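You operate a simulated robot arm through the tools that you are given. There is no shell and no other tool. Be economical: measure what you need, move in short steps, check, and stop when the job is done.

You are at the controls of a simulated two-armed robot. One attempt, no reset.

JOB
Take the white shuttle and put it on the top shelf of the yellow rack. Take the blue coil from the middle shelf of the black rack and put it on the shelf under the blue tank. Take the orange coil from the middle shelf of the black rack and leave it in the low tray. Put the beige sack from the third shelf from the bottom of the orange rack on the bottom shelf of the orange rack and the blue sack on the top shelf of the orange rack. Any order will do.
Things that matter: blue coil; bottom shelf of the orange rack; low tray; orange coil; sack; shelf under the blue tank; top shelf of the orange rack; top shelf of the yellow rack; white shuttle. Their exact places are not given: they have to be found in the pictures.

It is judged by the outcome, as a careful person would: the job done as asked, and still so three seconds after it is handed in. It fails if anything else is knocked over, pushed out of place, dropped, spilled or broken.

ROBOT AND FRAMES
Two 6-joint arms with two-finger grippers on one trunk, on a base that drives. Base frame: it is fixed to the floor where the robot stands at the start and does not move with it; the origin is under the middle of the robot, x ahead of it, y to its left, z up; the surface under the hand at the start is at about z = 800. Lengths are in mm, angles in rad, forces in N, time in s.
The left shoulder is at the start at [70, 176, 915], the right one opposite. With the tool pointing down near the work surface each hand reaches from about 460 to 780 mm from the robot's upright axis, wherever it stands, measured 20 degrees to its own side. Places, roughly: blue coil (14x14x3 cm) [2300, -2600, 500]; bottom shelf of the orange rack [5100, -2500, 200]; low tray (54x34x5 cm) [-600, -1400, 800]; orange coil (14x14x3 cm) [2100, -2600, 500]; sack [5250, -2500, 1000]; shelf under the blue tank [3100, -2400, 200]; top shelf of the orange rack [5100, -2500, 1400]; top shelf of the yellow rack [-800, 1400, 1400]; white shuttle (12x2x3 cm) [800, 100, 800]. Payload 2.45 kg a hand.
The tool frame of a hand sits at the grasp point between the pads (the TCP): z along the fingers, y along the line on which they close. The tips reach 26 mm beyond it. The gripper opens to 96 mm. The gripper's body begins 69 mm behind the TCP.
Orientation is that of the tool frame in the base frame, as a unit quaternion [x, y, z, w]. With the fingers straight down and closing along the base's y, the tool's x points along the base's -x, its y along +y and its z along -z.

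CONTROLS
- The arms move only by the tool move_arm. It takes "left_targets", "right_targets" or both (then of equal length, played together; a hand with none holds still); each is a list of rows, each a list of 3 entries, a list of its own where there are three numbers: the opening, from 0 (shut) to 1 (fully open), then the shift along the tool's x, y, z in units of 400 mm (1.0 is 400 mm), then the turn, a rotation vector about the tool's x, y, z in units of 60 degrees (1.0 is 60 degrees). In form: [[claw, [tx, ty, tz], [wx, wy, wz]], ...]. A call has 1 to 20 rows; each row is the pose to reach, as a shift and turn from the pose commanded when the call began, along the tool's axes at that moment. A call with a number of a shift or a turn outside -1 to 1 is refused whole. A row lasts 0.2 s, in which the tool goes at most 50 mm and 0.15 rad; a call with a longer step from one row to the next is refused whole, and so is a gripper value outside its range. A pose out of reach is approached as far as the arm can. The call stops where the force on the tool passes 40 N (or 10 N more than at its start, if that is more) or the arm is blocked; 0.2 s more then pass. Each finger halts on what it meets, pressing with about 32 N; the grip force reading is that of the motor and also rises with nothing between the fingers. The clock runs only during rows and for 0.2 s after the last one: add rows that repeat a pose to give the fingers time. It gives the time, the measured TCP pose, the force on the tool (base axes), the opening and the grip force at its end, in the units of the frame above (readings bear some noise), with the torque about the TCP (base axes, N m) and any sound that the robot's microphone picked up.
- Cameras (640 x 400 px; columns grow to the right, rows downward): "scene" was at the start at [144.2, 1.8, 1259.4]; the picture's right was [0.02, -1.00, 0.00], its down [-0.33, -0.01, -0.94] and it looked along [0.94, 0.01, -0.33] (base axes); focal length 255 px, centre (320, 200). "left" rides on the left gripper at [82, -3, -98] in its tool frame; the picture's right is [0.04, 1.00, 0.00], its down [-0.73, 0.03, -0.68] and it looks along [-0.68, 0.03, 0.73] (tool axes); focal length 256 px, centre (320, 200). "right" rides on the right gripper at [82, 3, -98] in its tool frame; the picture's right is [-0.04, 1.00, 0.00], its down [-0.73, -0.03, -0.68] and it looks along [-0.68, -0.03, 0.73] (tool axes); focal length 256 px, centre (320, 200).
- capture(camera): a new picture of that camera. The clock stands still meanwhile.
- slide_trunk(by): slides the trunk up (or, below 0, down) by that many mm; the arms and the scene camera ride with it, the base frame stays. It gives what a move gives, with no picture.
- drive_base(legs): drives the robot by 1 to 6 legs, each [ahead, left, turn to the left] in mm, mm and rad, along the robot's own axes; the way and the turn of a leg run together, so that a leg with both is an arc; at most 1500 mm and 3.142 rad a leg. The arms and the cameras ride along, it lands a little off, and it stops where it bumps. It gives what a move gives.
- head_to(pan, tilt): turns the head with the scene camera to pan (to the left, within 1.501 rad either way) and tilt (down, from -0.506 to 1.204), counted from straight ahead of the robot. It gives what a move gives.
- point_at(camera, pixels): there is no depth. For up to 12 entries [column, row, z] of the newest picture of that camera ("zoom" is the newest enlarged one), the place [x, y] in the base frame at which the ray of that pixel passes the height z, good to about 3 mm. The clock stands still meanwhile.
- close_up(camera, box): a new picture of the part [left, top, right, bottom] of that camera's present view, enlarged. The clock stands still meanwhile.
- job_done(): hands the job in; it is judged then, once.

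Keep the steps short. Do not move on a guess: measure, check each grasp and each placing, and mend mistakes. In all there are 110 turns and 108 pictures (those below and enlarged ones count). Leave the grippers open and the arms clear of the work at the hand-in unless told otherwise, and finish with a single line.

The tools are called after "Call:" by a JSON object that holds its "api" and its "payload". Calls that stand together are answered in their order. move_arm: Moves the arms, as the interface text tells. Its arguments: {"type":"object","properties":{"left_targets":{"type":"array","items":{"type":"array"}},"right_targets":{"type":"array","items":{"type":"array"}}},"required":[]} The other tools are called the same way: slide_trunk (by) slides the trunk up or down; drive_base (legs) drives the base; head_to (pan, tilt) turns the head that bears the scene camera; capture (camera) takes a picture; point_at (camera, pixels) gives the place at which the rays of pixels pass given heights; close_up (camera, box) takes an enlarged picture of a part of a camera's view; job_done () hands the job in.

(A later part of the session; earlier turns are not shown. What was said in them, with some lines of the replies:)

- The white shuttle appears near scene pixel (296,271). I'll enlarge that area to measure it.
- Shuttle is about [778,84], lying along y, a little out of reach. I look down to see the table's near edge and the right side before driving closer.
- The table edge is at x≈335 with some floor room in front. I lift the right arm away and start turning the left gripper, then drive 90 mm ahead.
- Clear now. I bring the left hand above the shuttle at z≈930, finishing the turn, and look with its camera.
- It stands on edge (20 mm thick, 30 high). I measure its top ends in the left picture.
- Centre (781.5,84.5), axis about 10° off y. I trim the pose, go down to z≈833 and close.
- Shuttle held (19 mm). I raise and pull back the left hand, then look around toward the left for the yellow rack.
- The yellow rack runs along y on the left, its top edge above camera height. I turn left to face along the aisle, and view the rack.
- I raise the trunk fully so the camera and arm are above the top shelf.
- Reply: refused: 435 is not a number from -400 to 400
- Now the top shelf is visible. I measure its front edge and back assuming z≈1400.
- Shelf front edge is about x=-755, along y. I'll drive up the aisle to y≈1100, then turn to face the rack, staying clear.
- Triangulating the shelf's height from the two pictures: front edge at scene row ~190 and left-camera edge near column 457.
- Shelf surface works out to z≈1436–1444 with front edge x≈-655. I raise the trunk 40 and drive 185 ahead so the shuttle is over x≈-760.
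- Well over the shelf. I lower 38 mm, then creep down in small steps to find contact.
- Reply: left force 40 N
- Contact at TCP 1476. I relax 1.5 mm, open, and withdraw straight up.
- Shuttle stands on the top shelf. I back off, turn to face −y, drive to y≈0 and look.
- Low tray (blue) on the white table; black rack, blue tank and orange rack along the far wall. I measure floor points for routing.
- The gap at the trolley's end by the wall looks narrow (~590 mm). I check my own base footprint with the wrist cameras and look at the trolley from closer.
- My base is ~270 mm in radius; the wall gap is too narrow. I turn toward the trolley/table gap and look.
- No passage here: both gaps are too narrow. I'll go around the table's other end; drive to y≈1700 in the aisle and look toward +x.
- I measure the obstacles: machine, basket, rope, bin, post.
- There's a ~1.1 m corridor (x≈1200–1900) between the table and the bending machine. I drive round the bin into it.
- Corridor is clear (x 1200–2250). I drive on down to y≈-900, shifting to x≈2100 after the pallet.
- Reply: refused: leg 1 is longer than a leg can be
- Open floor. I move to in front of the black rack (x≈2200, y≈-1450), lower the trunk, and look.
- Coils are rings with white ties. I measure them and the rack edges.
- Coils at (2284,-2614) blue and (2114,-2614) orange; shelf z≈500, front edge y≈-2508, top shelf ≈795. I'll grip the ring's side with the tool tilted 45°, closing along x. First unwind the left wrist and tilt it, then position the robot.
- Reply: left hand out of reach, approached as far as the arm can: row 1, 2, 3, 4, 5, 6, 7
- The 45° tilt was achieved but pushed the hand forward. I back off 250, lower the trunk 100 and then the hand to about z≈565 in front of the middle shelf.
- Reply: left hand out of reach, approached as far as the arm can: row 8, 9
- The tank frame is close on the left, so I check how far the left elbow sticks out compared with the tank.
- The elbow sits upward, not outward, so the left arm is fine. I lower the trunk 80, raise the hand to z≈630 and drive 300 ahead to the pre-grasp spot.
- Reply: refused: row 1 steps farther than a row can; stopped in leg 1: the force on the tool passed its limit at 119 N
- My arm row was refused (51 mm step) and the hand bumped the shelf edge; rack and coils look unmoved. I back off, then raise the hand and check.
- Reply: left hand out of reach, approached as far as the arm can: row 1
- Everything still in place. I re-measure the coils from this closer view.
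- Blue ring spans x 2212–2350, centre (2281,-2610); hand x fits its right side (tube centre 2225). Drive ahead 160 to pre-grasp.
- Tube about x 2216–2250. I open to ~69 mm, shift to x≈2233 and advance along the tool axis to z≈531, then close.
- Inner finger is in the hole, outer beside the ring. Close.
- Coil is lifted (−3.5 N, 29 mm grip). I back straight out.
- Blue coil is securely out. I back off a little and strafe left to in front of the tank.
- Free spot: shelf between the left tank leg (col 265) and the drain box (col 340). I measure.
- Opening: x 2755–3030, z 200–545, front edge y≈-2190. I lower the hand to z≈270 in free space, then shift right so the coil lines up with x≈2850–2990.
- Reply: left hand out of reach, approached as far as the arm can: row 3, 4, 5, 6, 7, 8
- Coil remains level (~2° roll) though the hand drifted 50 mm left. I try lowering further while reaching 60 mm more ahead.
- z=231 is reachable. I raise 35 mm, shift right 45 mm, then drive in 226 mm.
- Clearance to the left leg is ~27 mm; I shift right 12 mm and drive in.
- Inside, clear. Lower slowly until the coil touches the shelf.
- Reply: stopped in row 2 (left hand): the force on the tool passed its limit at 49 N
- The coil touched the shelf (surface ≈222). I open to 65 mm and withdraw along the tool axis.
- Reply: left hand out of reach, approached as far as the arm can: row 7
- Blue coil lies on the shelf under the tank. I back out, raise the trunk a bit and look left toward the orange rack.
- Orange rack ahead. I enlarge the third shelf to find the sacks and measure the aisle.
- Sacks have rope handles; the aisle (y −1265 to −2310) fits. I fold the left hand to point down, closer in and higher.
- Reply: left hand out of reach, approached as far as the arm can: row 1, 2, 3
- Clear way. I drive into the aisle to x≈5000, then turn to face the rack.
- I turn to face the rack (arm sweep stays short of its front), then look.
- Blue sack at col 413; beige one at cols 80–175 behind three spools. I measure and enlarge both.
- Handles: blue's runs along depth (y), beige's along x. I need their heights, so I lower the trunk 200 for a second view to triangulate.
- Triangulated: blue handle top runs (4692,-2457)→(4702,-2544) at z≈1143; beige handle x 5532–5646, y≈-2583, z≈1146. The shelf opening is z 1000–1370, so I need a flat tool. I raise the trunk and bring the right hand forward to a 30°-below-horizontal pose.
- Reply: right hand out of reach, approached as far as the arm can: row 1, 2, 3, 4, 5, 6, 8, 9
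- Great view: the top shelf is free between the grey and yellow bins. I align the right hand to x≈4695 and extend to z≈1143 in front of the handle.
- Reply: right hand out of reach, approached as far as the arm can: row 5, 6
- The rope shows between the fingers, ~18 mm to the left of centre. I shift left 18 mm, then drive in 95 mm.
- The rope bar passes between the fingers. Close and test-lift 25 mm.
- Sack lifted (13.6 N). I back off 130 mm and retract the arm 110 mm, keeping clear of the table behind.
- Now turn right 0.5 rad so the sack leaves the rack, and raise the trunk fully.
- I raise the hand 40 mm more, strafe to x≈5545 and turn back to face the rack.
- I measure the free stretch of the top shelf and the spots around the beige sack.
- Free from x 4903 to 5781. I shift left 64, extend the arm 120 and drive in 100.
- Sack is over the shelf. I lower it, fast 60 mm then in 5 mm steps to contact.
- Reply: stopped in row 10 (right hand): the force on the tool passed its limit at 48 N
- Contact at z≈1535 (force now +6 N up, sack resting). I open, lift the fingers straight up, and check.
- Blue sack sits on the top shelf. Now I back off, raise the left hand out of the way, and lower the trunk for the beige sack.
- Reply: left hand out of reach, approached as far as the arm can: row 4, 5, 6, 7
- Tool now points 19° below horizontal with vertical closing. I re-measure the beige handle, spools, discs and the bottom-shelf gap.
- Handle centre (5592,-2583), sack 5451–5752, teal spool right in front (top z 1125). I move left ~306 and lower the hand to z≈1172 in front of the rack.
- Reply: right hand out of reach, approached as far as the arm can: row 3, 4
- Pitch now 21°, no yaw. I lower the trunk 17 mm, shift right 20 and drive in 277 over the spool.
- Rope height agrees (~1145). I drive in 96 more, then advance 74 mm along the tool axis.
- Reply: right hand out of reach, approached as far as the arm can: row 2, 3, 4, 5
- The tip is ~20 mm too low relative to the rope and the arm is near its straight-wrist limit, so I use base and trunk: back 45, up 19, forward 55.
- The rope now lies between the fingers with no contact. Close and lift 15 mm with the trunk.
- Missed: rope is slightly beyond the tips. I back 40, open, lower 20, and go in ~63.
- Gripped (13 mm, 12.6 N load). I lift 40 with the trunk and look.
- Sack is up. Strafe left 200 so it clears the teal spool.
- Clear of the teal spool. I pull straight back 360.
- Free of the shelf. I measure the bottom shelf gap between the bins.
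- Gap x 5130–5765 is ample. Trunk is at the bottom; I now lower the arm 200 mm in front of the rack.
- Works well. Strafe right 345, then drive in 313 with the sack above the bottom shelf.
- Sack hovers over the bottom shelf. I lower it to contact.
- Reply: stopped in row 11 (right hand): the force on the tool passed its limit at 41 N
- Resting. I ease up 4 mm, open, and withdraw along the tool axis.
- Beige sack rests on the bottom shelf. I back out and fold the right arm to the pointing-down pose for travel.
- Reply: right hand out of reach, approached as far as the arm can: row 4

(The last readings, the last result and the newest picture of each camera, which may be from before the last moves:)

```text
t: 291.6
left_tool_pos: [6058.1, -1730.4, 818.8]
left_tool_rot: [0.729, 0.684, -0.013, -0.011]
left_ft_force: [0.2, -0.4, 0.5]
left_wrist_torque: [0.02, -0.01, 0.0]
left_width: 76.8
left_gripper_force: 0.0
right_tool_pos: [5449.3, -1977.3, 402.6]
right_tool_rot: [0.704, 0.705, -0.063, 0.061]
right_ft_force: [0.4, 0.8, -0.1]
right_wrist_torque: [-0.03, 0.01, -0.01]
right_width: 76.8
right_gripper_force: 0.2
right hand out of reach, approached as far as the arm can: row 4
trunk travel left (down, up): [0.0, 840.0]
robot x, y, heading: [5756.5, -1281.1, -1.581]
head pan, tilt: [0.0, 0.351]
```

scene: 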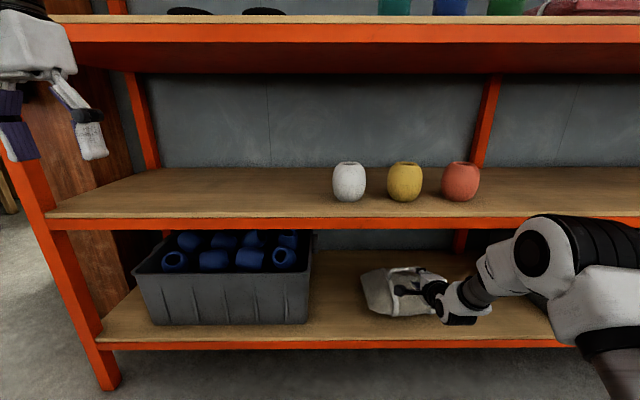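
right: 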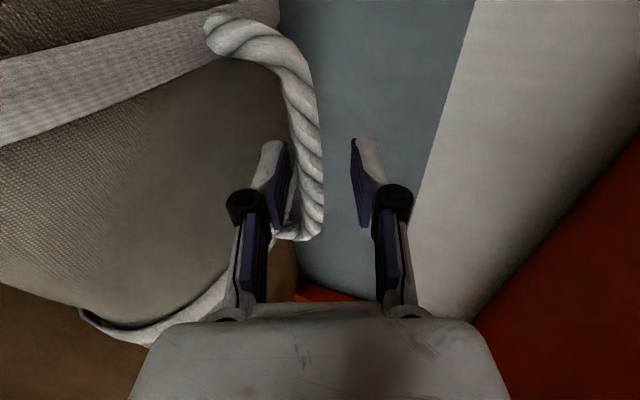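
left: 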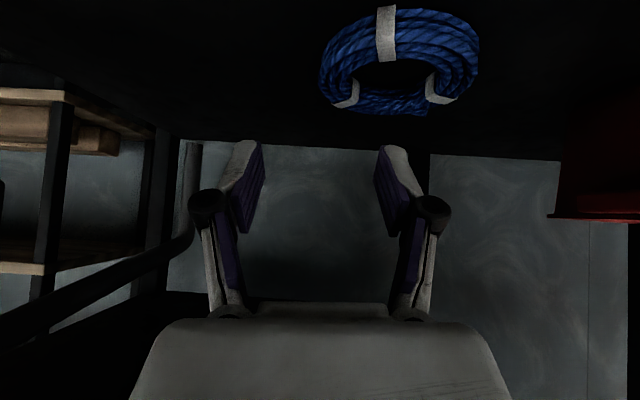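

Right hand is down-pointing. I pull it back and up, then travel along the aisle back toward the black rack.

Call:
{"api": "move_arm", "payload": {"right_targets": [[0.8, [0.055, 0, -0.09], [0, 0, 0]], [0.8, [0.11, 0, -0.18], [0, 0, 0]], [0.8, [0.165, 0, -0.27], [0, 0, 0]], [0.8, [0.22, 0, -0.36], [0, 0, 0]], [0.8, [0.275, 0, -0.45], [0, 0, 0]], [0.8, [0.33, 0, -0.54], [0, 0, 0]], [0.8, [0.385, 0, -0.63], [0, 0, 0]], [0.8, [0.44, 0, -0.72], [0, 0, 0]], [0.8, [0.5, 0, -0.75], [0, 0, 0]]]}}

Call:
{"api": "drive_base", "payload": {"legs": [[359, 0, 0.012], [0, -1400, 0]]}}

```text
t: 293.6
left_tool_pos: [6057.4, -1730.3, 818.0]
left_tool_rot: [0.729, 0.685, -0.013, -0.011]
left_ft_force: [0.5, 0.5, 0.6]
left_wrist_torque: [0.03, 0.01, 0.03]
left_width: 76.8
left_gripper_force: 0.0
right_tool_pos: [5449.6, -1794.1, 656.3]
right_tool_rot: [0.704, 0.705, -0.064, 0.061]
right_ft_force: [0.4, -0.6, -0.9]
right_wrist_torque: [0.01, -0.01, -0.02]
right_width: 76.8
right_gripper_force: 0.0
right hand out of reach, approached as far as the arm can: row 7, 8, 9
trunk travel left (down, up): [0.0, 840.0]
robot x, y, heading: [5753.6, -1280.5, -1.585]
head pan, tilt: [0.0, 0.351]
```

```text
t: 302.4
left_tool_pos: [4667.7, -2094.8, 818.7]
left_tool_rot: [0.72, 0.693, -0.013, -0.012]
left_ft_force: [-0.1, -0.5, 0.1]
left_wrist_torque: [0.01, 0.02, 0.01]
left_width: 77.1
left_gripper_force: 0.1
right_tool_pos: [4061.8, -2175.6, 655.2]
right_tool_rot: [0.695, 0.714, -0.063, 0.062]
right_ft_force: [-0.3, -0.2, 0.2]
right_wrist_torque: [0.04, 0.0, 0.02]
right_width: 76.8
right_gripper_force: 0.1
trunk travel left (down, up): [0.0, 840.0]
robot x, y, heading: [4352.5, -1654.4, -1.556]
head pan, tilt: [0.0, 0.351]
```

Heading drifted a little; I correct it, back 70 to clear the tank front, pass the table's end, then move further out and on to x≈2000.

Call:
{"api": "drive_base", "payload": {"legs": [[-70, 0, -0.015], [0, -760, 0], [-250, 0, 0], [0, -1400, 0], [0, -260, 0]]}}

Call:
{"api": "move_arm", "payload": {"left_targets": [[0.72, [-0.056, 0, 0.06], [0, -0.094, 0]], [0.72, [-0.112, 0, 0.12], [0, -0.188, 0]], [0.72, [-0.169, 0, 0.18], [0, -0.281, 0]], [0.72, [-0.225, 0, 0.24], [0, -0.375, 0]], [0.72, [-0.281, 0, 0.3], [0, -0.469, 0]], [0.72, [-0.337, 0, 0.36], [0, -0.562, 0]], [0.72, [-0.394, 0, 0.42], [0, -0.656, 0]], [0.72, [-0.45, 0, 0.475], [0, -0.75, 0]], [0.72, [-0.45, 0, 0.475], [0, -0.75, 0]]]}}

```text
t: 316.6
left_tool_pos: [2243.9, -1797.1, 818.5]
left_tool_rot: [0.721, 0.693, -0.014, -0.012]
left_ft_force: [-0.2, 0.0, 0.2]
left_wrist_torque: [-0.07, 0.01, 0.01]
left_width: 76.7
left_gripper_force: 0.1
right_tool_pos: [1636.4, -1874.3, 655.6]
right_tool_rot: [0.696, 0.713, -0.062, 0.062]
right_ft_force: [0.1, 0.1, -1.0]
right_wrist_torque: [0.01, 0.02, -0.01]
right_width: 76.7
right_gripper_force: 0.0
trunk travel left (down, up): [0.0, 840.0]
robot x, y, heading: [1930.3, -1354.0, -1.556]
head pan, tilt: [0.0, 0.351]
```

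```text
t: 318.6
left_tool_pos: [2229.3, -1976.9, 628.2]
left_tool_rot: [0.661, 0.644, -0.289, 0.254]
left_ft_force: [0.2, 0.1, -0.6]
left_wrist_torque: [0.04, -0.02, 0.02]
left_width: 69.1
left_gripper_force: 0.0
left hand out of reach, approached as far as the arm can: row 1, 2, 3, 4, 5, 6
right_tool_pos: [1637.4, -1874.4, 655.1]
right_tool_rot: [0.696, 0.713, -0.063, 0.061]
right_ft_force: [-0.4, 0.3, 0.1]
right_wrist_torque: [0.0, -0.01, 0.01]
right_width: 76.9
right_gripper_force: 0.0
trunk travel left (down, up): [0.0, 840.0]
robot x, y, heading: [1931.3, -1354.1, -1.556]
head pan, tilt: [0.0, 0.351]
```

Pre-grasp pose set. I drive near the rack (robot right ~63, ahead 400) and re-measure the orange coil.

Call:
{"api": "drive_base", "payload": {"legs": [[0, -61, 0], [400, 0, 0]]}}

Call:
{"api": "head_to", "payload": {"pan": 0.0, "tilt": 0.5}}

Call:
{"api": "close_up", "payload": {"camera": "scene", "box": [160, 120, 400, 270]}}

```text
t: 321.7
left_tool_pos: [2175.1, -2378.7, 629.9]
left_tool_rot: [0.661, 0.644, -0.289, 0.255]
left_ft_force: [0.3, 0.6, 0.1]
left_wrist_torque: [-0.02, 0.01, -0.03]
left_width: 69.1
left_gripper_force: 0.0
right_tool_pos: [1582.9, -2278.7, 656.9]
right_tool_rot: [0.695, 0.714, -0.062, 0.061]
right_ft_force: [-0.4, -0.4, 0.4]
right_wrist_torque: [0.02, 0.02, -0.03]
right_width: 76.9
right_gripper_force: 0.0
trunk travel left (down, up): [0.0, 840.0]
robot x, y, heading: [1873.7, -1757.7, -1.556]
head pan, tilt: [0.0, 0.351]
```

```text
t: 322.4
left_tool_pos: [2176.0, -2378.2, 629.3]
left_tool_rot: [0.662, 0.644, -0.289, 0.254]
left_ft_force: [-0.4, 0.0, 0.4]
left_wrist_torque: [0.0, -0.01, -0.02]
left_width: 69.0
left_gripper_force: 0.0
right_tool_pos: [1583.2, -2278.2, 656.7]
right_tool_rot: [0.696, 0.713, -0.063, 0.062]
right_ft_force: [-0.2, 0.2, -0.1]
right_wrist_torque: [-0.03, 0.0, -0.01]
right_width: 76.6
right_gripper_force: 0.1
trunk travel left (down, up): [0.0, 840.0]
robot x, y, heading: [1873.3, -1756.9, -1.56]
head pan, tilt: [0.0, 0.499]
```

```text
2.67 times, centred on (280, 195) of scene
```

zoom: 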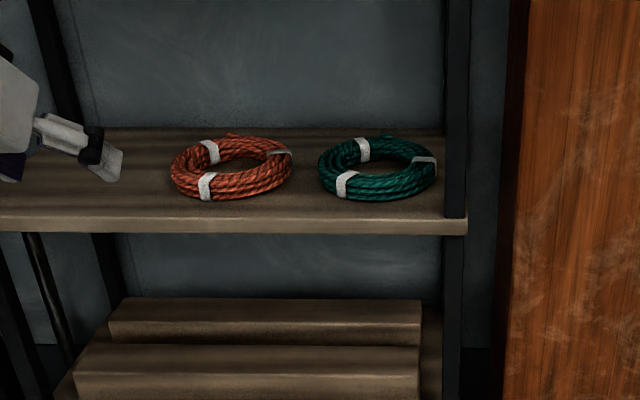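

Call:
{"api": "point_at", "payload": {"camera": "zoom", "pixels": [[170, 172, 515], [293, 165, 515], [235, 136, 530], [225, 199, 503], [195, 172, 518]]}}

```text
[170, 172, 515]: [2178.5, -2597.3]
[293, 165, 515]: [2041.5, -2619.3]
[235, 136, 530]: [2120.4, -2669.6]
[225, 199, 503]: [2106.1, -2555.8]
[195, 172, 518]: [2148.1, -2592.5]
```

Orange ring spans x 2041–2179, centre y −2612. Target tube at x≈2164. Drive in 127 and then advance along the tool axis.

Call:
{"api": "drive_base", "payload": {"legs": [[127, -5, 0]]}}

Call:
{"api": "capture", "payload": {"camera": "left"}}

Call:
{"api": "point_at", "payload": {"camera": "left", "pixels": [[320, 80, 518], [280, 80, 518], [360, 80, 518], [240, 80, 518], [320, 40, 518]]}}

```text
t: 323.7
left_tool_pos: [2171.6, -2507.0, 630.4]
left_tool_rot: [0.661, 0.644, -0.288, 0.254]
left_ft_force: [-0.1, 0.5, -0.1]
left_wrist_torque: [-0.02, -0.01, 0.0]
left_width: 69.3
left_gripper_force: 0.0
right_tool_pos: [1579.4, -2406.0, 656.4]
right_tool_rot: [0.695, 0.713, -0.062, 0.062]
right_ft_force: [-0.8, 0.0, 0.1]
right_wrist_torque: [-0.01, 0.02, 0.01]
right_width: 77.1
right_gripper_force: 0.0
trunk travel left (down, up): [0.0, 840.0]
robot x, y, heading: [1871.8, -1884.0, -1.559]
head pan, tilt: [0.0, 0.499]
```

```text
7 pictures are left
```

left: 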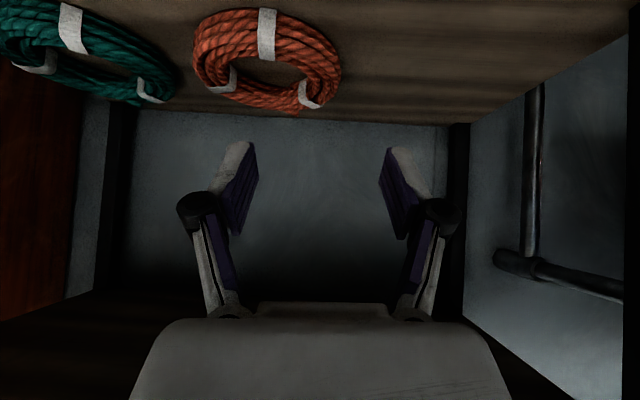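

```text
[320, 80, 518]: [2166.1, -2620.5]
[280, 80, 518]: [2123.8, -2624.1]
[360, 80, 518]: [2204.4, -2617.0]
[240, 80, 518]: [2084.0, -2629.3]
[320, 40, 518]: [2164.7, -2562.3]
```

Tube centre ≈2166 in the left view – aligned. Advance, close, and lift.

Call:
{"api": "move_arm", "payload": {"left_targets": [[0.72, [0, 0, 0.09], [0, 0, 0]], [0.72, [0, 0, 0.18], [0, 0, 0]], [0.72, [0, 0, 0.26], [0, 0, 0]], [0.72, [0, 0, 0.32], [0, 0, 0]], [0.72, [0, 0, 0.35], [0, 0, 0]], [0.72, [0, 0, 0.35], [0, 0, 0]], [0.3, [0, 0, 0.35], [0, 0, 0]], [0, [0, 0, 0.35], [0, 0, 0]], [0, [0, 0, 0.35], [0, 0, 0]], [0, [0, 0, 0.35], [0, 0, 0]], [0, [-0.03, 0, 0.32], [0, 0, 0]], [0, [-0.05, 0, 0.3], [0, 0, 0]]]}}

Call:
{"api": "capture", "payload": {"camera": "left"}}

```text
t: 326.3
left_tool_pos: [2164.6, -2607.0, 558.1]
left_tool_rot: [0.662, 0.644, -0.288, 0.253]
left_ft_force: [-0.4, 0.4, -3.1]
left_wrist_torque: [-0.01, -0.14, 0.01]
left_width: 24.6
left_gripper_force: 32.2
right_tool_pos: [1578.7, -2405.6, 655.8]
right_tool_rot: [0.695, 0.713, -0.063, 0.062]
right_ft_force: [0.5, 0.1, 0.8]
right_wrist_torque: [-0.01, -0.01, -0.01]
right_width: 76.7
right_gripper_force: 0.1
trunk travel left (down, up): [0.0, 840.0]
robot x, y, heading: [1873.1, -1882.6, -1.561]
head pan, tilt: [0.0, 0.499]
```

```text
6 pictures are left
```

left: 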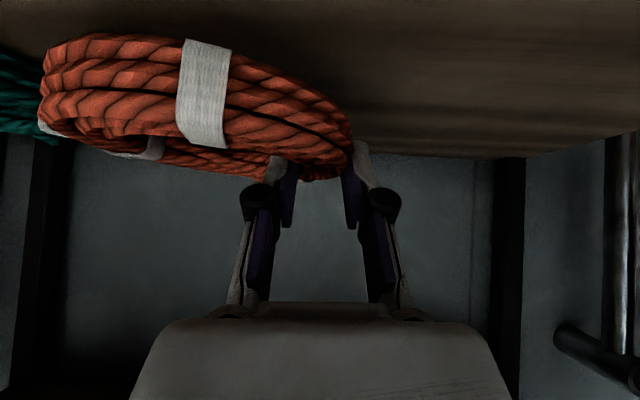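

Orange coil held (3.1 N, 24.6 mm). I back straight out and raise the trunk for the long trip back.

Call:
{"api": "drive_base", "payload": {"legs": [[-420, 0, 0]]}}

Call:
{"api": "slide_trunk", "payload": {"by": 400}}

Call:
{"api": "slide_trunk", "payload": {"by": 400}}

Call:
{"api": "drive_base", "payload": {"legs": [[-160, 0, 0], [0, 0, 3.13]]}}

```text
t: 328.9
left_tool_pos: [2158.4, -2186.0, 558.9]
left_tool_rot: [0.661, 0.644, -0.288, 0.254]
left_ft_force: [-0.3, -0.4, -2.6]
left_wrist_torque: [0.02, -0.17, -0.02]
left_width: 24.2
left_gripper_force: 32.3
right_tool_pos: [1575.4, -1985.3, 655.3]
right_tool_rot: [0.695, 0.713, -0.063, 0.063]
right_ft_force: [-0.2, -0.5, -0.2]
right_wrist_torque: [0.01, 0.02, 0.0]
right_width: 76.9
right_gripper_force: 0.0
trunk travel left (down, up): [0.0, 840.0]
robot x, y, heading: [1866.0, -1464.9, -1.557]
head pan, tilt: [0.0, 0.499]
```

```text
t: 332.7
left_tool_pos: [2158.7, -2187.4, 958.6]
left_tool_rot: [0.661, 0.644, -0.289, 0.254]
left_ft_force: [0.0, 0.5, -3.3]
left_wrist_torque: [0.04, -0.18, -0.03]
left_width: 24.0
left_gripper_force: 31.8
right_tool_pos: [1573.7, -1985.5, 1056.3]
right_tool_rot: [0.695, 0.713, -0.063, 0.062]
right_ft_force: [-0.5, 0.3, -0.1]
right_wrist_torque: [0.03, 0.0, 0.0]
right_width: 76.7
right_gripper_force: 0.1
trunk travel left (down, up): [-400.0, 440.0]
robot x, y, heading: [1865.1, -1462.7, -1.557]
head pan, tilt: [0.0, 0.499]
```

```text
t: 336.5
left_tool_pos: [2159.7, -2186.5, 1360.0]
left_tool_rot: [0.661, 0.644, -0.288, 0.254]
left_ft_force: [-0.3, 0.0, -2.5]
left_wrist_torque: [0.05, -0.16, 0.0]
left_width: 23.8
left_gripper_force: 32.0
right_tool_pos: [1573.2, -1986.3, 1455.2]
right_tool_rot: [0.695, 0.714, -0.062, 0.062]
right_ft_force: [0.3, 0.5, -0.2]
right_wrist_torque: [-0.01, 0.02, 0.01]
right_width: 76.4
right_gripper_force: 0.1
trunk travel left (down, up): [-800.0, 40.0]
robot x, y, heading: [1865.1, -1467.3, -1.553]
head pan, tilt: [0.0, 0.499]
```

```text
t: 345.3
left_tool_pos: [1580.2, -579.1, 1357.1]
left_tool_rot: [-0.64, 0.665, 0.252, 0.29]
left_ft_force: [-0.3, -0.1, -3.2]
left_wrist_torque: [-0.05, 0.18, 0.02]
left_width: 24.2
left_gripper_force: 31.7
right_tool_pos: [2161.2, -788.0, 1457.0]
right_tool_rot: [0.709, -0.7, -0.061, -0.064]
right_ft_force: [-0.2, 0.5, 0.0]
right_wrist_torque: [0.01, -0.01, 0.01]
right_width: 76.7
right_gripper_force: 0.0
trunk travel left (down, up): [-800.0, 40.0]
robot x, y, heading: [1866.6, -1303.8, 1.569]
head pan, tilt: [0.0, 0.499]
```

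Now up the corridor to y≈2180.

Call:
{"api": "drive_base", "payload": {"legs": [[0, 180, 0], [1450, 0, 0], [1450, 0, 0], [590, 0, 0]]}}

```text
t: 363.3
left_tool_pos: [1397.0, 2911.9, 1360.6]
left_tool_rot: [-0.64, 0.665, 0.253, 0.29]
left_ft_force: [0.2, -0.1, -3.1]
left_wrist_torque: [0.0, 0.17, 0.04]
left_width: 23.1
left_gripper_force: 32.1
right_tool_pos: [1981.4, 2704.7, 1456.5]
right_tool_rot: [0.71, -0.699, -0.062, -0.064]
right_ft_force: [0.1, -1.3, -0.5]
right_wrist_torque: [0.01, -0.04, -0.01]
right_width: 76.9
right_gripper_force: 0.0
trunk travel left (down, up): [-800.0, 40.0]
robot x, y, heading: [1681.0, 2188.9, 1.573]
head pan, tilt: [0.0, 0.499]
```

Call:
{"api": "drive_base", "payload": {"legs": [[0, 1100, 0], [-540, 630, 0], [-1400, 0, 0], [-1100, 0, 0], [0, 0, 1.57]]}}

Call:
{"api": "head_to", "payload": {"pan": 0.35, "tilt": 0.6}}

Call:
{"api": "capture", "payload": {"camera": "scene"}}

```text
t: 388.5
left_tool_pos: [-733.4, -1125.4, 1358.8]
left_tool_rot: [0.923, -0.024, -0.383, -0.029]
left_ft_force: [0.5, -0.3, -2.4]
left_wrist_torque: [-0.15, 0.0, 0.0]
left_width: 22.5
left_gripper_force: 31.7
right_tool_pos: [-518.2, -543.7, 1455.3]
right_tool_rot: [0.996, 0.0, -0.088, -0.002]
right_ft_force: [0.0, -0.4, -0.1]
right_wrist_torque: [0.01, -0.02, -0.01]
right_width: 76.9
right_gripper_force: 0.0
trunk travel left (down, up): [-800.0, 40.0]
robot x, y, heading: [-3.4, -851.2, 3.125]
head pan, tilt: [0.0, 0.499]
```

```text
t: 389.4
left_tool_pos: [-732.7, -1125.7, 1358.6]
left_tool_rot: [0.923, -0.024, -0.383, -0.029]
left_ft_force: [0.4, -1.1, -3.1]
left_wrist_torque: [-0.16, -0.02, 0.01]
left_width: 22.3
left_gripper_force: 32.1
right_tool_pos: [-517.6, -546.0, 1455.0]
right_tool_rot: [0.996, 0.0, -0.088, -0.002]
right_ft_force: [0.1, -0.4, 0.8]
right_wrist_torque: [-0.01, 0.0, -0.01]
right_width: 76.7
right_gripper_force: 0.1
trunk travel left (down, up): [-800.0, 40.0]
robot x, y, heading: [-8.8, -851.9, 3.135]
head pan, tilt: [0.351, 0.6]
```

```text
5 pictures are left
```

scene: 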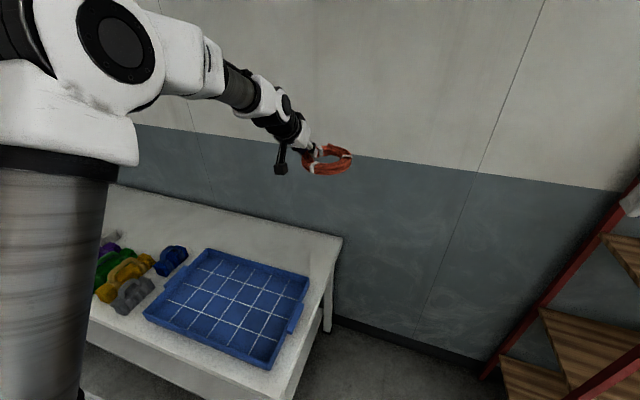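

The blue tray is empty; I measure it.

Call:
{"api": "point_at", "payload": {"camera": "scene", "pixels": [[207, 250, 840], [308, 280, 840], [270, 366, 840], [147, 317, 840], [230, 305, 810], [285, 388, 790], [342, 238, 790], [130, 290, 850]]}}

```text
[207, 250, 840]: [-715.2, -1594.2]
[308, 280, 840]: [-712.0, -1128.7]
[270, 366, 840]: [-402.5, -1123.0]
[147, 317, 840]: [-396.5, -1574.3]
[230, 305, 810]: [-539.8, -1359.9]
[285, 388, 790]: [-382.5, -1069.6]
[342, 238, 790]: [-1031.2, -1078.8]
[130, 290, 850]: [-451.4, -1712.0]
```

Tray spans x −715…−400, y −1590…−1125. I aim the coil centre at (−605,−1358): drive back 133, left 287, then lower the trunk 400 and check.

Call:
{"api": "drive_base", "payload": {"legs": [[-133, 0, 0], [0, 287, 0]]}}

Call:
{"api": "slide_trunk", "payload": {"by": -400}}

Call:
{"api": "capture", "payload": {"camera": "scene"}}

```text
t: 392.2
left_tool_pos: [-602.4, -1412.3, 1359.2]
left_tool_rot: [0.923, -0.024, -0.383, -0.028]
left_ft_force: [0.8, 0.4, -3.4]
left_wrist_torque: [-0.15, -0.01, 0.01]
left_width: 22.3
left_gripper_force: 32.0
right_tool_pos: [-386.4, -830.9, 1454.2]
right_tool_rot: [0.996, -0.002, -0.088, -0.001]
right_ft_force: [0.2, 1.0, 0.4]
right_wrist_torque: [0.0, 0.02, -0.01]
right_width: 76.9
right_gripper_force: 0.0
trunk travel left (down, up): [-800.0, 40.0]
robot x, y, heading: [128.0, -1139.8, 3.129]
head pan, tilt: [0.351, 0.6]
```

```text
t: 396.1
left_tool_pos: [-602.5, -1413.9, 958.2]
left_tool_rot: [0.923, -0.025, -0.382, -0.029]
left_ft_force: [0.1, 0.2, -2.1]
left_wrist_torque: [-0.16, -0.04, 0.01]
left_width: 21.8
left_gripper_force: 31.7
right_tool_pos: [-387.0, -833.9, 1056.1]
right_tool_rot: [0.996, 0.0, -0.089, -0.002]
right_ft_force: [0.0, -0.2, 0.7]
right_wrist_torque: [-0.02, -0.01, 0.04]
right_width: 76.7
right_gripper_force: 0.0
trunk travel left (down, up): [-400.0, 440.0]
robot x, y, heading: [126.3, -1137.9, 3.132]
head pan, tilt: [0.351, 0.6]
```

```text
4 pictures are left
```

scene: 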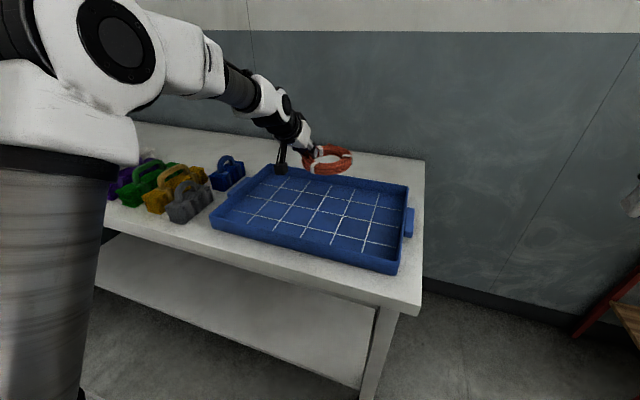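

Lined up over the tray. Lower the trunk 80, then creep down with the arm to contact.

Call:
{"api": "slide_trunk", "payload": {"by": -80}}

Call:
{"api": "move_arm", "payload": {"left_targets": [[0, [0.027, 0, 0.027], [0, 0, 0]], [0, [0.034, 0, 0.034], [0, 0, 0]], [0, [0.041, 0, 0.041], [0, 0, 0]], [0, [0.048, 0, 0.048], [0, 0, 0]], [0, [0.055, 0, 0.055], [0, 0, 0]], [0, [0.062, 0, 0.062], [0, 0, 0]], [0, [0.069, 0, 0.069], [0, 0, 0]], [0, [0.076, 0, 0.076], [0, 0, 0]], [0, [0.083, 0, 0.083], [0, 0, 0]]]}}

```text
t: 397.2
left_tool_pos: [-603.5, -1413.2, 879.2]
left_tool_rot: [0.923, -0.024, -0.383, -0.028]
left_ft_force: [-1.1, -0.5, -3.4]
left_wrist_torque: [-0.2, -0.03, -0.01]
left_width: 22.1
left_gripper_force: 32.2
right_tool_pos: [-387.4, -833.8, 975.8]
right_tool_rot: [0.996, -0.001, -0.088, -0.002]
right_ft_force: [1.3, -1.3, 0.9]
right_wrist_torque: [-0.01, 0.01, 0.01]
right_width: 76.9
right_gripper_force: 0.1
trunk travel left (down, up): [-320.0, 520.0]
robot x, y, heading: [121.1, -1139.6, 3.132]
head pan, tilt: [0.351, 0.6]
```

```text
t: 399.2
left_tool_pos: [-603.5, -1411.7, 831.8]
left_tool_rot: [0.923, -0.024, -0.382, -0.03]
left_ft_force: [0.1, 0.0, -1.6]
left_wrist_torque: [-0.16, -0.02, -0.01]
left_width: 22.1
left_gripper_force: 32.0
right_tool_pos: [-387.6, -833.5, 975.1]
right_tool_rot: [0.996, -0.001, -0.089, -0.002]
right_ft_force: [-0.4, 0.8, -0.8]
right_wrist_torque: [0.0, -0.02, 0.03]
right_width: 76.6
right_gripper_force: 0.1
trunk travel left (down, up): [-320.0, 520.0]
robot x, y, heading: [123.9, -1139.0, 3.124]
head pan, tilt: [0.351, 0.6]
```

No contact yet at 832; continue in small steps.

Call:
{"api": "move_arm", "payload": {"left_targets": [[0, [0.006, 0, 0.006], [0, 0, 0]], [0, [0.012, 0, 0.012], [0, 0, 0]], [0, [0.018, 0, 0.018], [0, 0, 0]], [0, [0.024, 0, 0.024], [0, 0, 0]], [0, [0.03, 0, 0.03], [0, 0, 0]], [0, [0.036, 0, 0.036], [0, 0, 0]], [0, [0.042, 0, 0.042], [0, 0, 0]]]}}

Call:
{"api": "close_up", "payload": {"camera": "scene", "box": [200, 90, 420, 230]}}

```text
t: 400.6
left_tool_pos: [-604.8, -1412.6, 822.9]
left_tool_rot: [0.919, -0.025, -0.392, -0.028]
left_ft_force: [3.2, 1.0, 11.7]
left_wrist_torque: [-0.03, -0.6, 0.03]
left_width: 22.0
left_gripper_force: 31.4
right_tool_pos: [-384.6, -833.1, 977.0]
right_tool_rot: [0.996, -0.001, -0.09, -0.001]
right_ft_force: [0.4, 0.1, -0.2]
right_wrist_torque: [0.03, 0.01, 0.02]
right_width: 77.0
right_gripper_force: 0.0
trunk travel left (down, up): [-320.0, 520.0]
robot x, y, heading: [125.1, -1138.8, 3.124]
head pan, tilt: [0.351, 0.6]
stopped in row 6 (left hand): the force on the tool passed its limit at 43 N (the readings are from after the stop); the commanded pose is now the measured one
```

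```text
2.86 times, centred on (310, 160) of scene
```

zoom: 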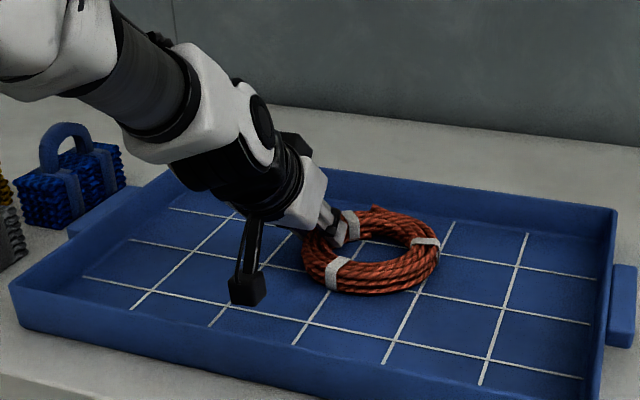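

The coil is on the tray floor. I ease up 2 mm, open, and withdraw along the tool axis.

Call:
{"api": "move_arm", "payload": {"left_targets": [[0, [-0.004, 0, -0.004], [0, 0, 0]], [0.4, [-0.004, 0, -0.004], [0, 0, 0]], [0.65, [-0.004, 0, -0.004], [0, 0, 0]], [0.65, [-0.004, 0, -0.004], [0, 0, 0]], [0.65, [-0.004, 0, -0.07], [0, 0, 0]], [0.65, [-0.004, 0, -0.16], [0, 0, 0]], [0.65, [-0.004, 0, -0.26], [0, 0, 0]], [0.65, [-0.05, 0, -0.34], [0, 0, 0]]]}}

Call:
{"api": "capture", "payload": {"camera": "scene"}}

```text
t: 402.4
left_tool_pos: [-520.9, -1421.4, 928.4]
left_tool_rot: [0.92, -0.024, -0.391, -0.028]
left_ft_force: [0.4, -0.2, -0.6]
left_wrist_torque: [0.04, -0.03, 0.0]
left_width: 62.5
left_gripper_force: 0.0
right_tool_pos: [-386.1, -834.6, 975.3]
right_tool_rot: [0.996, -0.001, -0.088, -0.001]
right_ft_force: [0.6, 0.1, -0.9]
right_wrist_torque: [0.02, -0.01, 0.01]
right_width: 76.8
right_gripper_force: 0.1
trunk travel left (down, up): [-320.0, 520.0]
robot x, y, heading: [125.7, -1135.7, 3.126]
head pan, tilt: [0.351, 0.6]
```

```text
2 pictures are left
```

scene: 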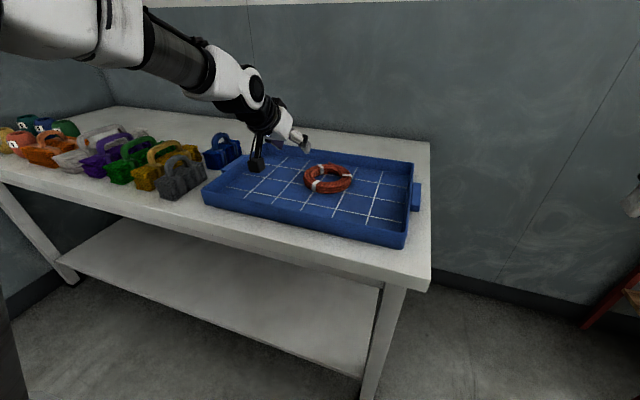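

Orange coil is in the tray. I raise the trunk clear and open both grippers fully.

Call:
{"api": "slide_trunk", "payload": {"by": 250}}

Call:
{"api": "move_arm", "payload": {"left_targets": [[1, [0, 0, 0], [0, 0, 0]], [1, [0, 0, 0], [0, 0, 0]], [1, [0, 0, 0], [0, 0, 0]]], "right_targets": [[1, [0, 0, 0], [0, 0, 0]], [1, [0, 0, 0], [0, 0, 0]], [1, [0, 0, 0], [0, 0, 0]]]}}

Call:
{"api": "drive_base", "payload": {"legs": [[0, -600, 0]]}}

Call:
{"api": "capture", "payload": {"camera": "scene"}}

```text
t: 405.0
left_tool_pos: [-522.5, -1420.8, 1178.2]
left_tool_rot: [0.92, -0.024, -0.39, -0.028]
left_ft_force: [-0.3, -0.3, -0.4]
left_wrist_torque: [0.02, -0.01, 0.01]
left_width: 62.5
left_gripper_force: 0.1
right_tool_pos: [-388.0, -835.0, 1225.8]
right_tool_rot: [0.996, -0.001, -0.088, -0.002]
right_ft_force: [0.4, 0.2, 0.0]
right_wrist_torque: [0.0, 0.0, 0.0]
right_width: 76.8
right_gripper_force: 0.0
trunk travel left (down, up): [-570.0, 270.0]
robot x, y, heading: [124.0, -1140.5, 3.125]
head pan, tilt: [0.351, 0.6]
```

```text
t: 405.8
left_tool_pos: [-521.4, -1420.5, 1178.1]
left_tool_rot: [0.92, -0.024, -0.39, -0.028]
left_ft_force: [-0.8, 0.2, 0.1]
left_wrist_torque: [-0.03, -0.01, -0.03]
left_width: 96.0
left_gripper_force: 0.0
right_tool_pos: [-387.9, -833.7, 1226.8]
right_tool_rot: [0.996, -0.001, -0.088, -0.002]
right_ft_force: [0.8, -0.3, 0.1]
right_wrist_torque: [-0.02, -0.02, 0.06]
right_width: 95.7
right_gripper_force: 0.0
trunk travel left (down, up): [-570.0, 270.0]
robot x, y, heading: [125.1, -1144.5, 3.127]
head pan, tilt: [0.351, 0.6]
```

```text
t: 408.4
left_tool_pos: [-524.3, -943.9, 1180.0]
left_tool_rot: [0.919, -0.036, -0.391, -0.031]
left_ft_force: [0.4, 0.9, -0.1]
left_wrist_torque: [-0.05, -0.02, 0.06]
left_width: 95.8
left_gripper_force: 0.1
right_tool_pos: [-375.6, -358.3, 1224.8]
right_tool_rot: [0.996, -0.013, -0.089, -0.002]
right_ft_force: [0.0, 0.5, -0.2]
right_wrist_torque: [-0.08, 0.0, 0.03]
right_width: 96.0
right_gripper_force: 0.1
trunk travel left (down, up): [-570.0, 270.0]
robot x, y, heading: [130.2, -681.6, 3.1]
head pan, tilt: [0.351, 0.6]
stopped in leg 1: the robot was blocked; the commanded pose is now the measured one
```

```text
1 pictures are left
```

scene: 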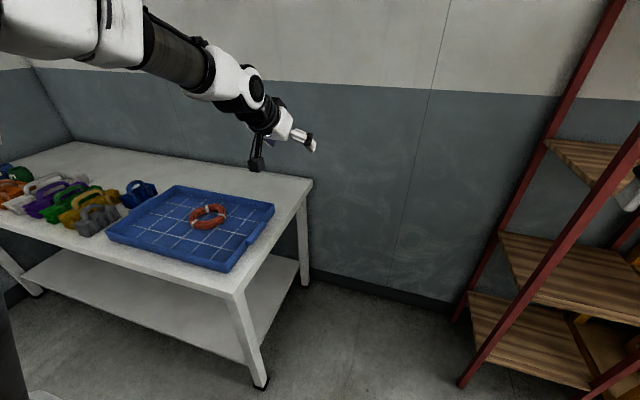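

The coil lies in the tray; my base just touched the workbench leg while strafing. I ease away from it.

Call:
{"api": "drive_base", "payload": {"legs": [[60, 60, 0]]}}

Call:
{"api": "head_to", "payload": {"pan": -1.5, "tilt": 0.5}}

Call:
{"api": "capture", "payload": {"camera": "scene"}}

```text
t: 409.5
left_tool_pos: [-587.9, -1006.4, 1177.7]
left_tool_rot: [0.92, -0.035, -0.39, -0.033]
left_ft_force: [-0.5, 0.7, 0.1]
left_wrist_torque: [0.0, -0.04, 0.0]
left_width: 96.0
left_gripper_force: 0.0
right_tool_pos: [-439.2, -422.2, 1225.3]
right_tool_rot: [0.996, -0.012, -0.088, -0.002]
right_ft_force: [0.6, -0.5, -0.4]
right_wrist_torque: [-0.01, -0.03, 0.0]
right_width: 96.0
right_gripper_force: 0.0
trunk travel left (down, up): [-570.0, 270.0]
robot x, y, heading: [62.4, -739.7, 3.108]
head pan, tilt: [0.351, 0.6]
```

```text
t: 411.3
left_tool_pos: [-587.5, -1006.5, 1177.9]
left_tool_rot: [0.92, -0.034, -0.39, -0.032]
left_ft_force: [0.5, 0.9, 0.0]
left_wrist_torque: [-0.02, -0.04, 0.02]
left_width: 95.9
left_gripper_force: 0.1
right_tool_pos: [-438.6, -422.7, 1226.9]
right_tool_rot: [0.996, -0.011, -0.088, -0.003]
right_ft_force: [0.2, -0.1, -1.0]
right_wrist_torque: [0.01, 0.03, 0.01]
right_width: 96.2
right_gripper_force: 0.1
trunk travel left (down, up): [-570.0, 270.0]
robot x, y, heading: [63.7, -743.0, 3.108]
head pan, tilt: [-1.499, 0.499]
```

```text
0 pictures are left
```

scene: 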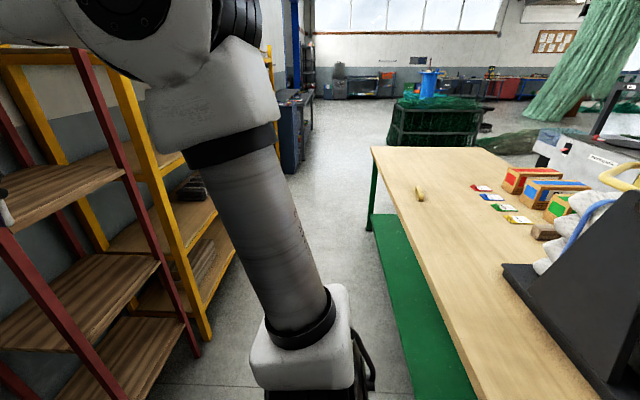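

The workbench and everything on it look undisturbed. All placements are done, so I hand in.

Call:
{"api": "job_done", "payload": {}}

```text
The job is handed in.
```

The job is handed in: all five items are where you asked, but I bumped the black rack's middle shelf and later the workbench, and nothing appeared to move or fall either time.
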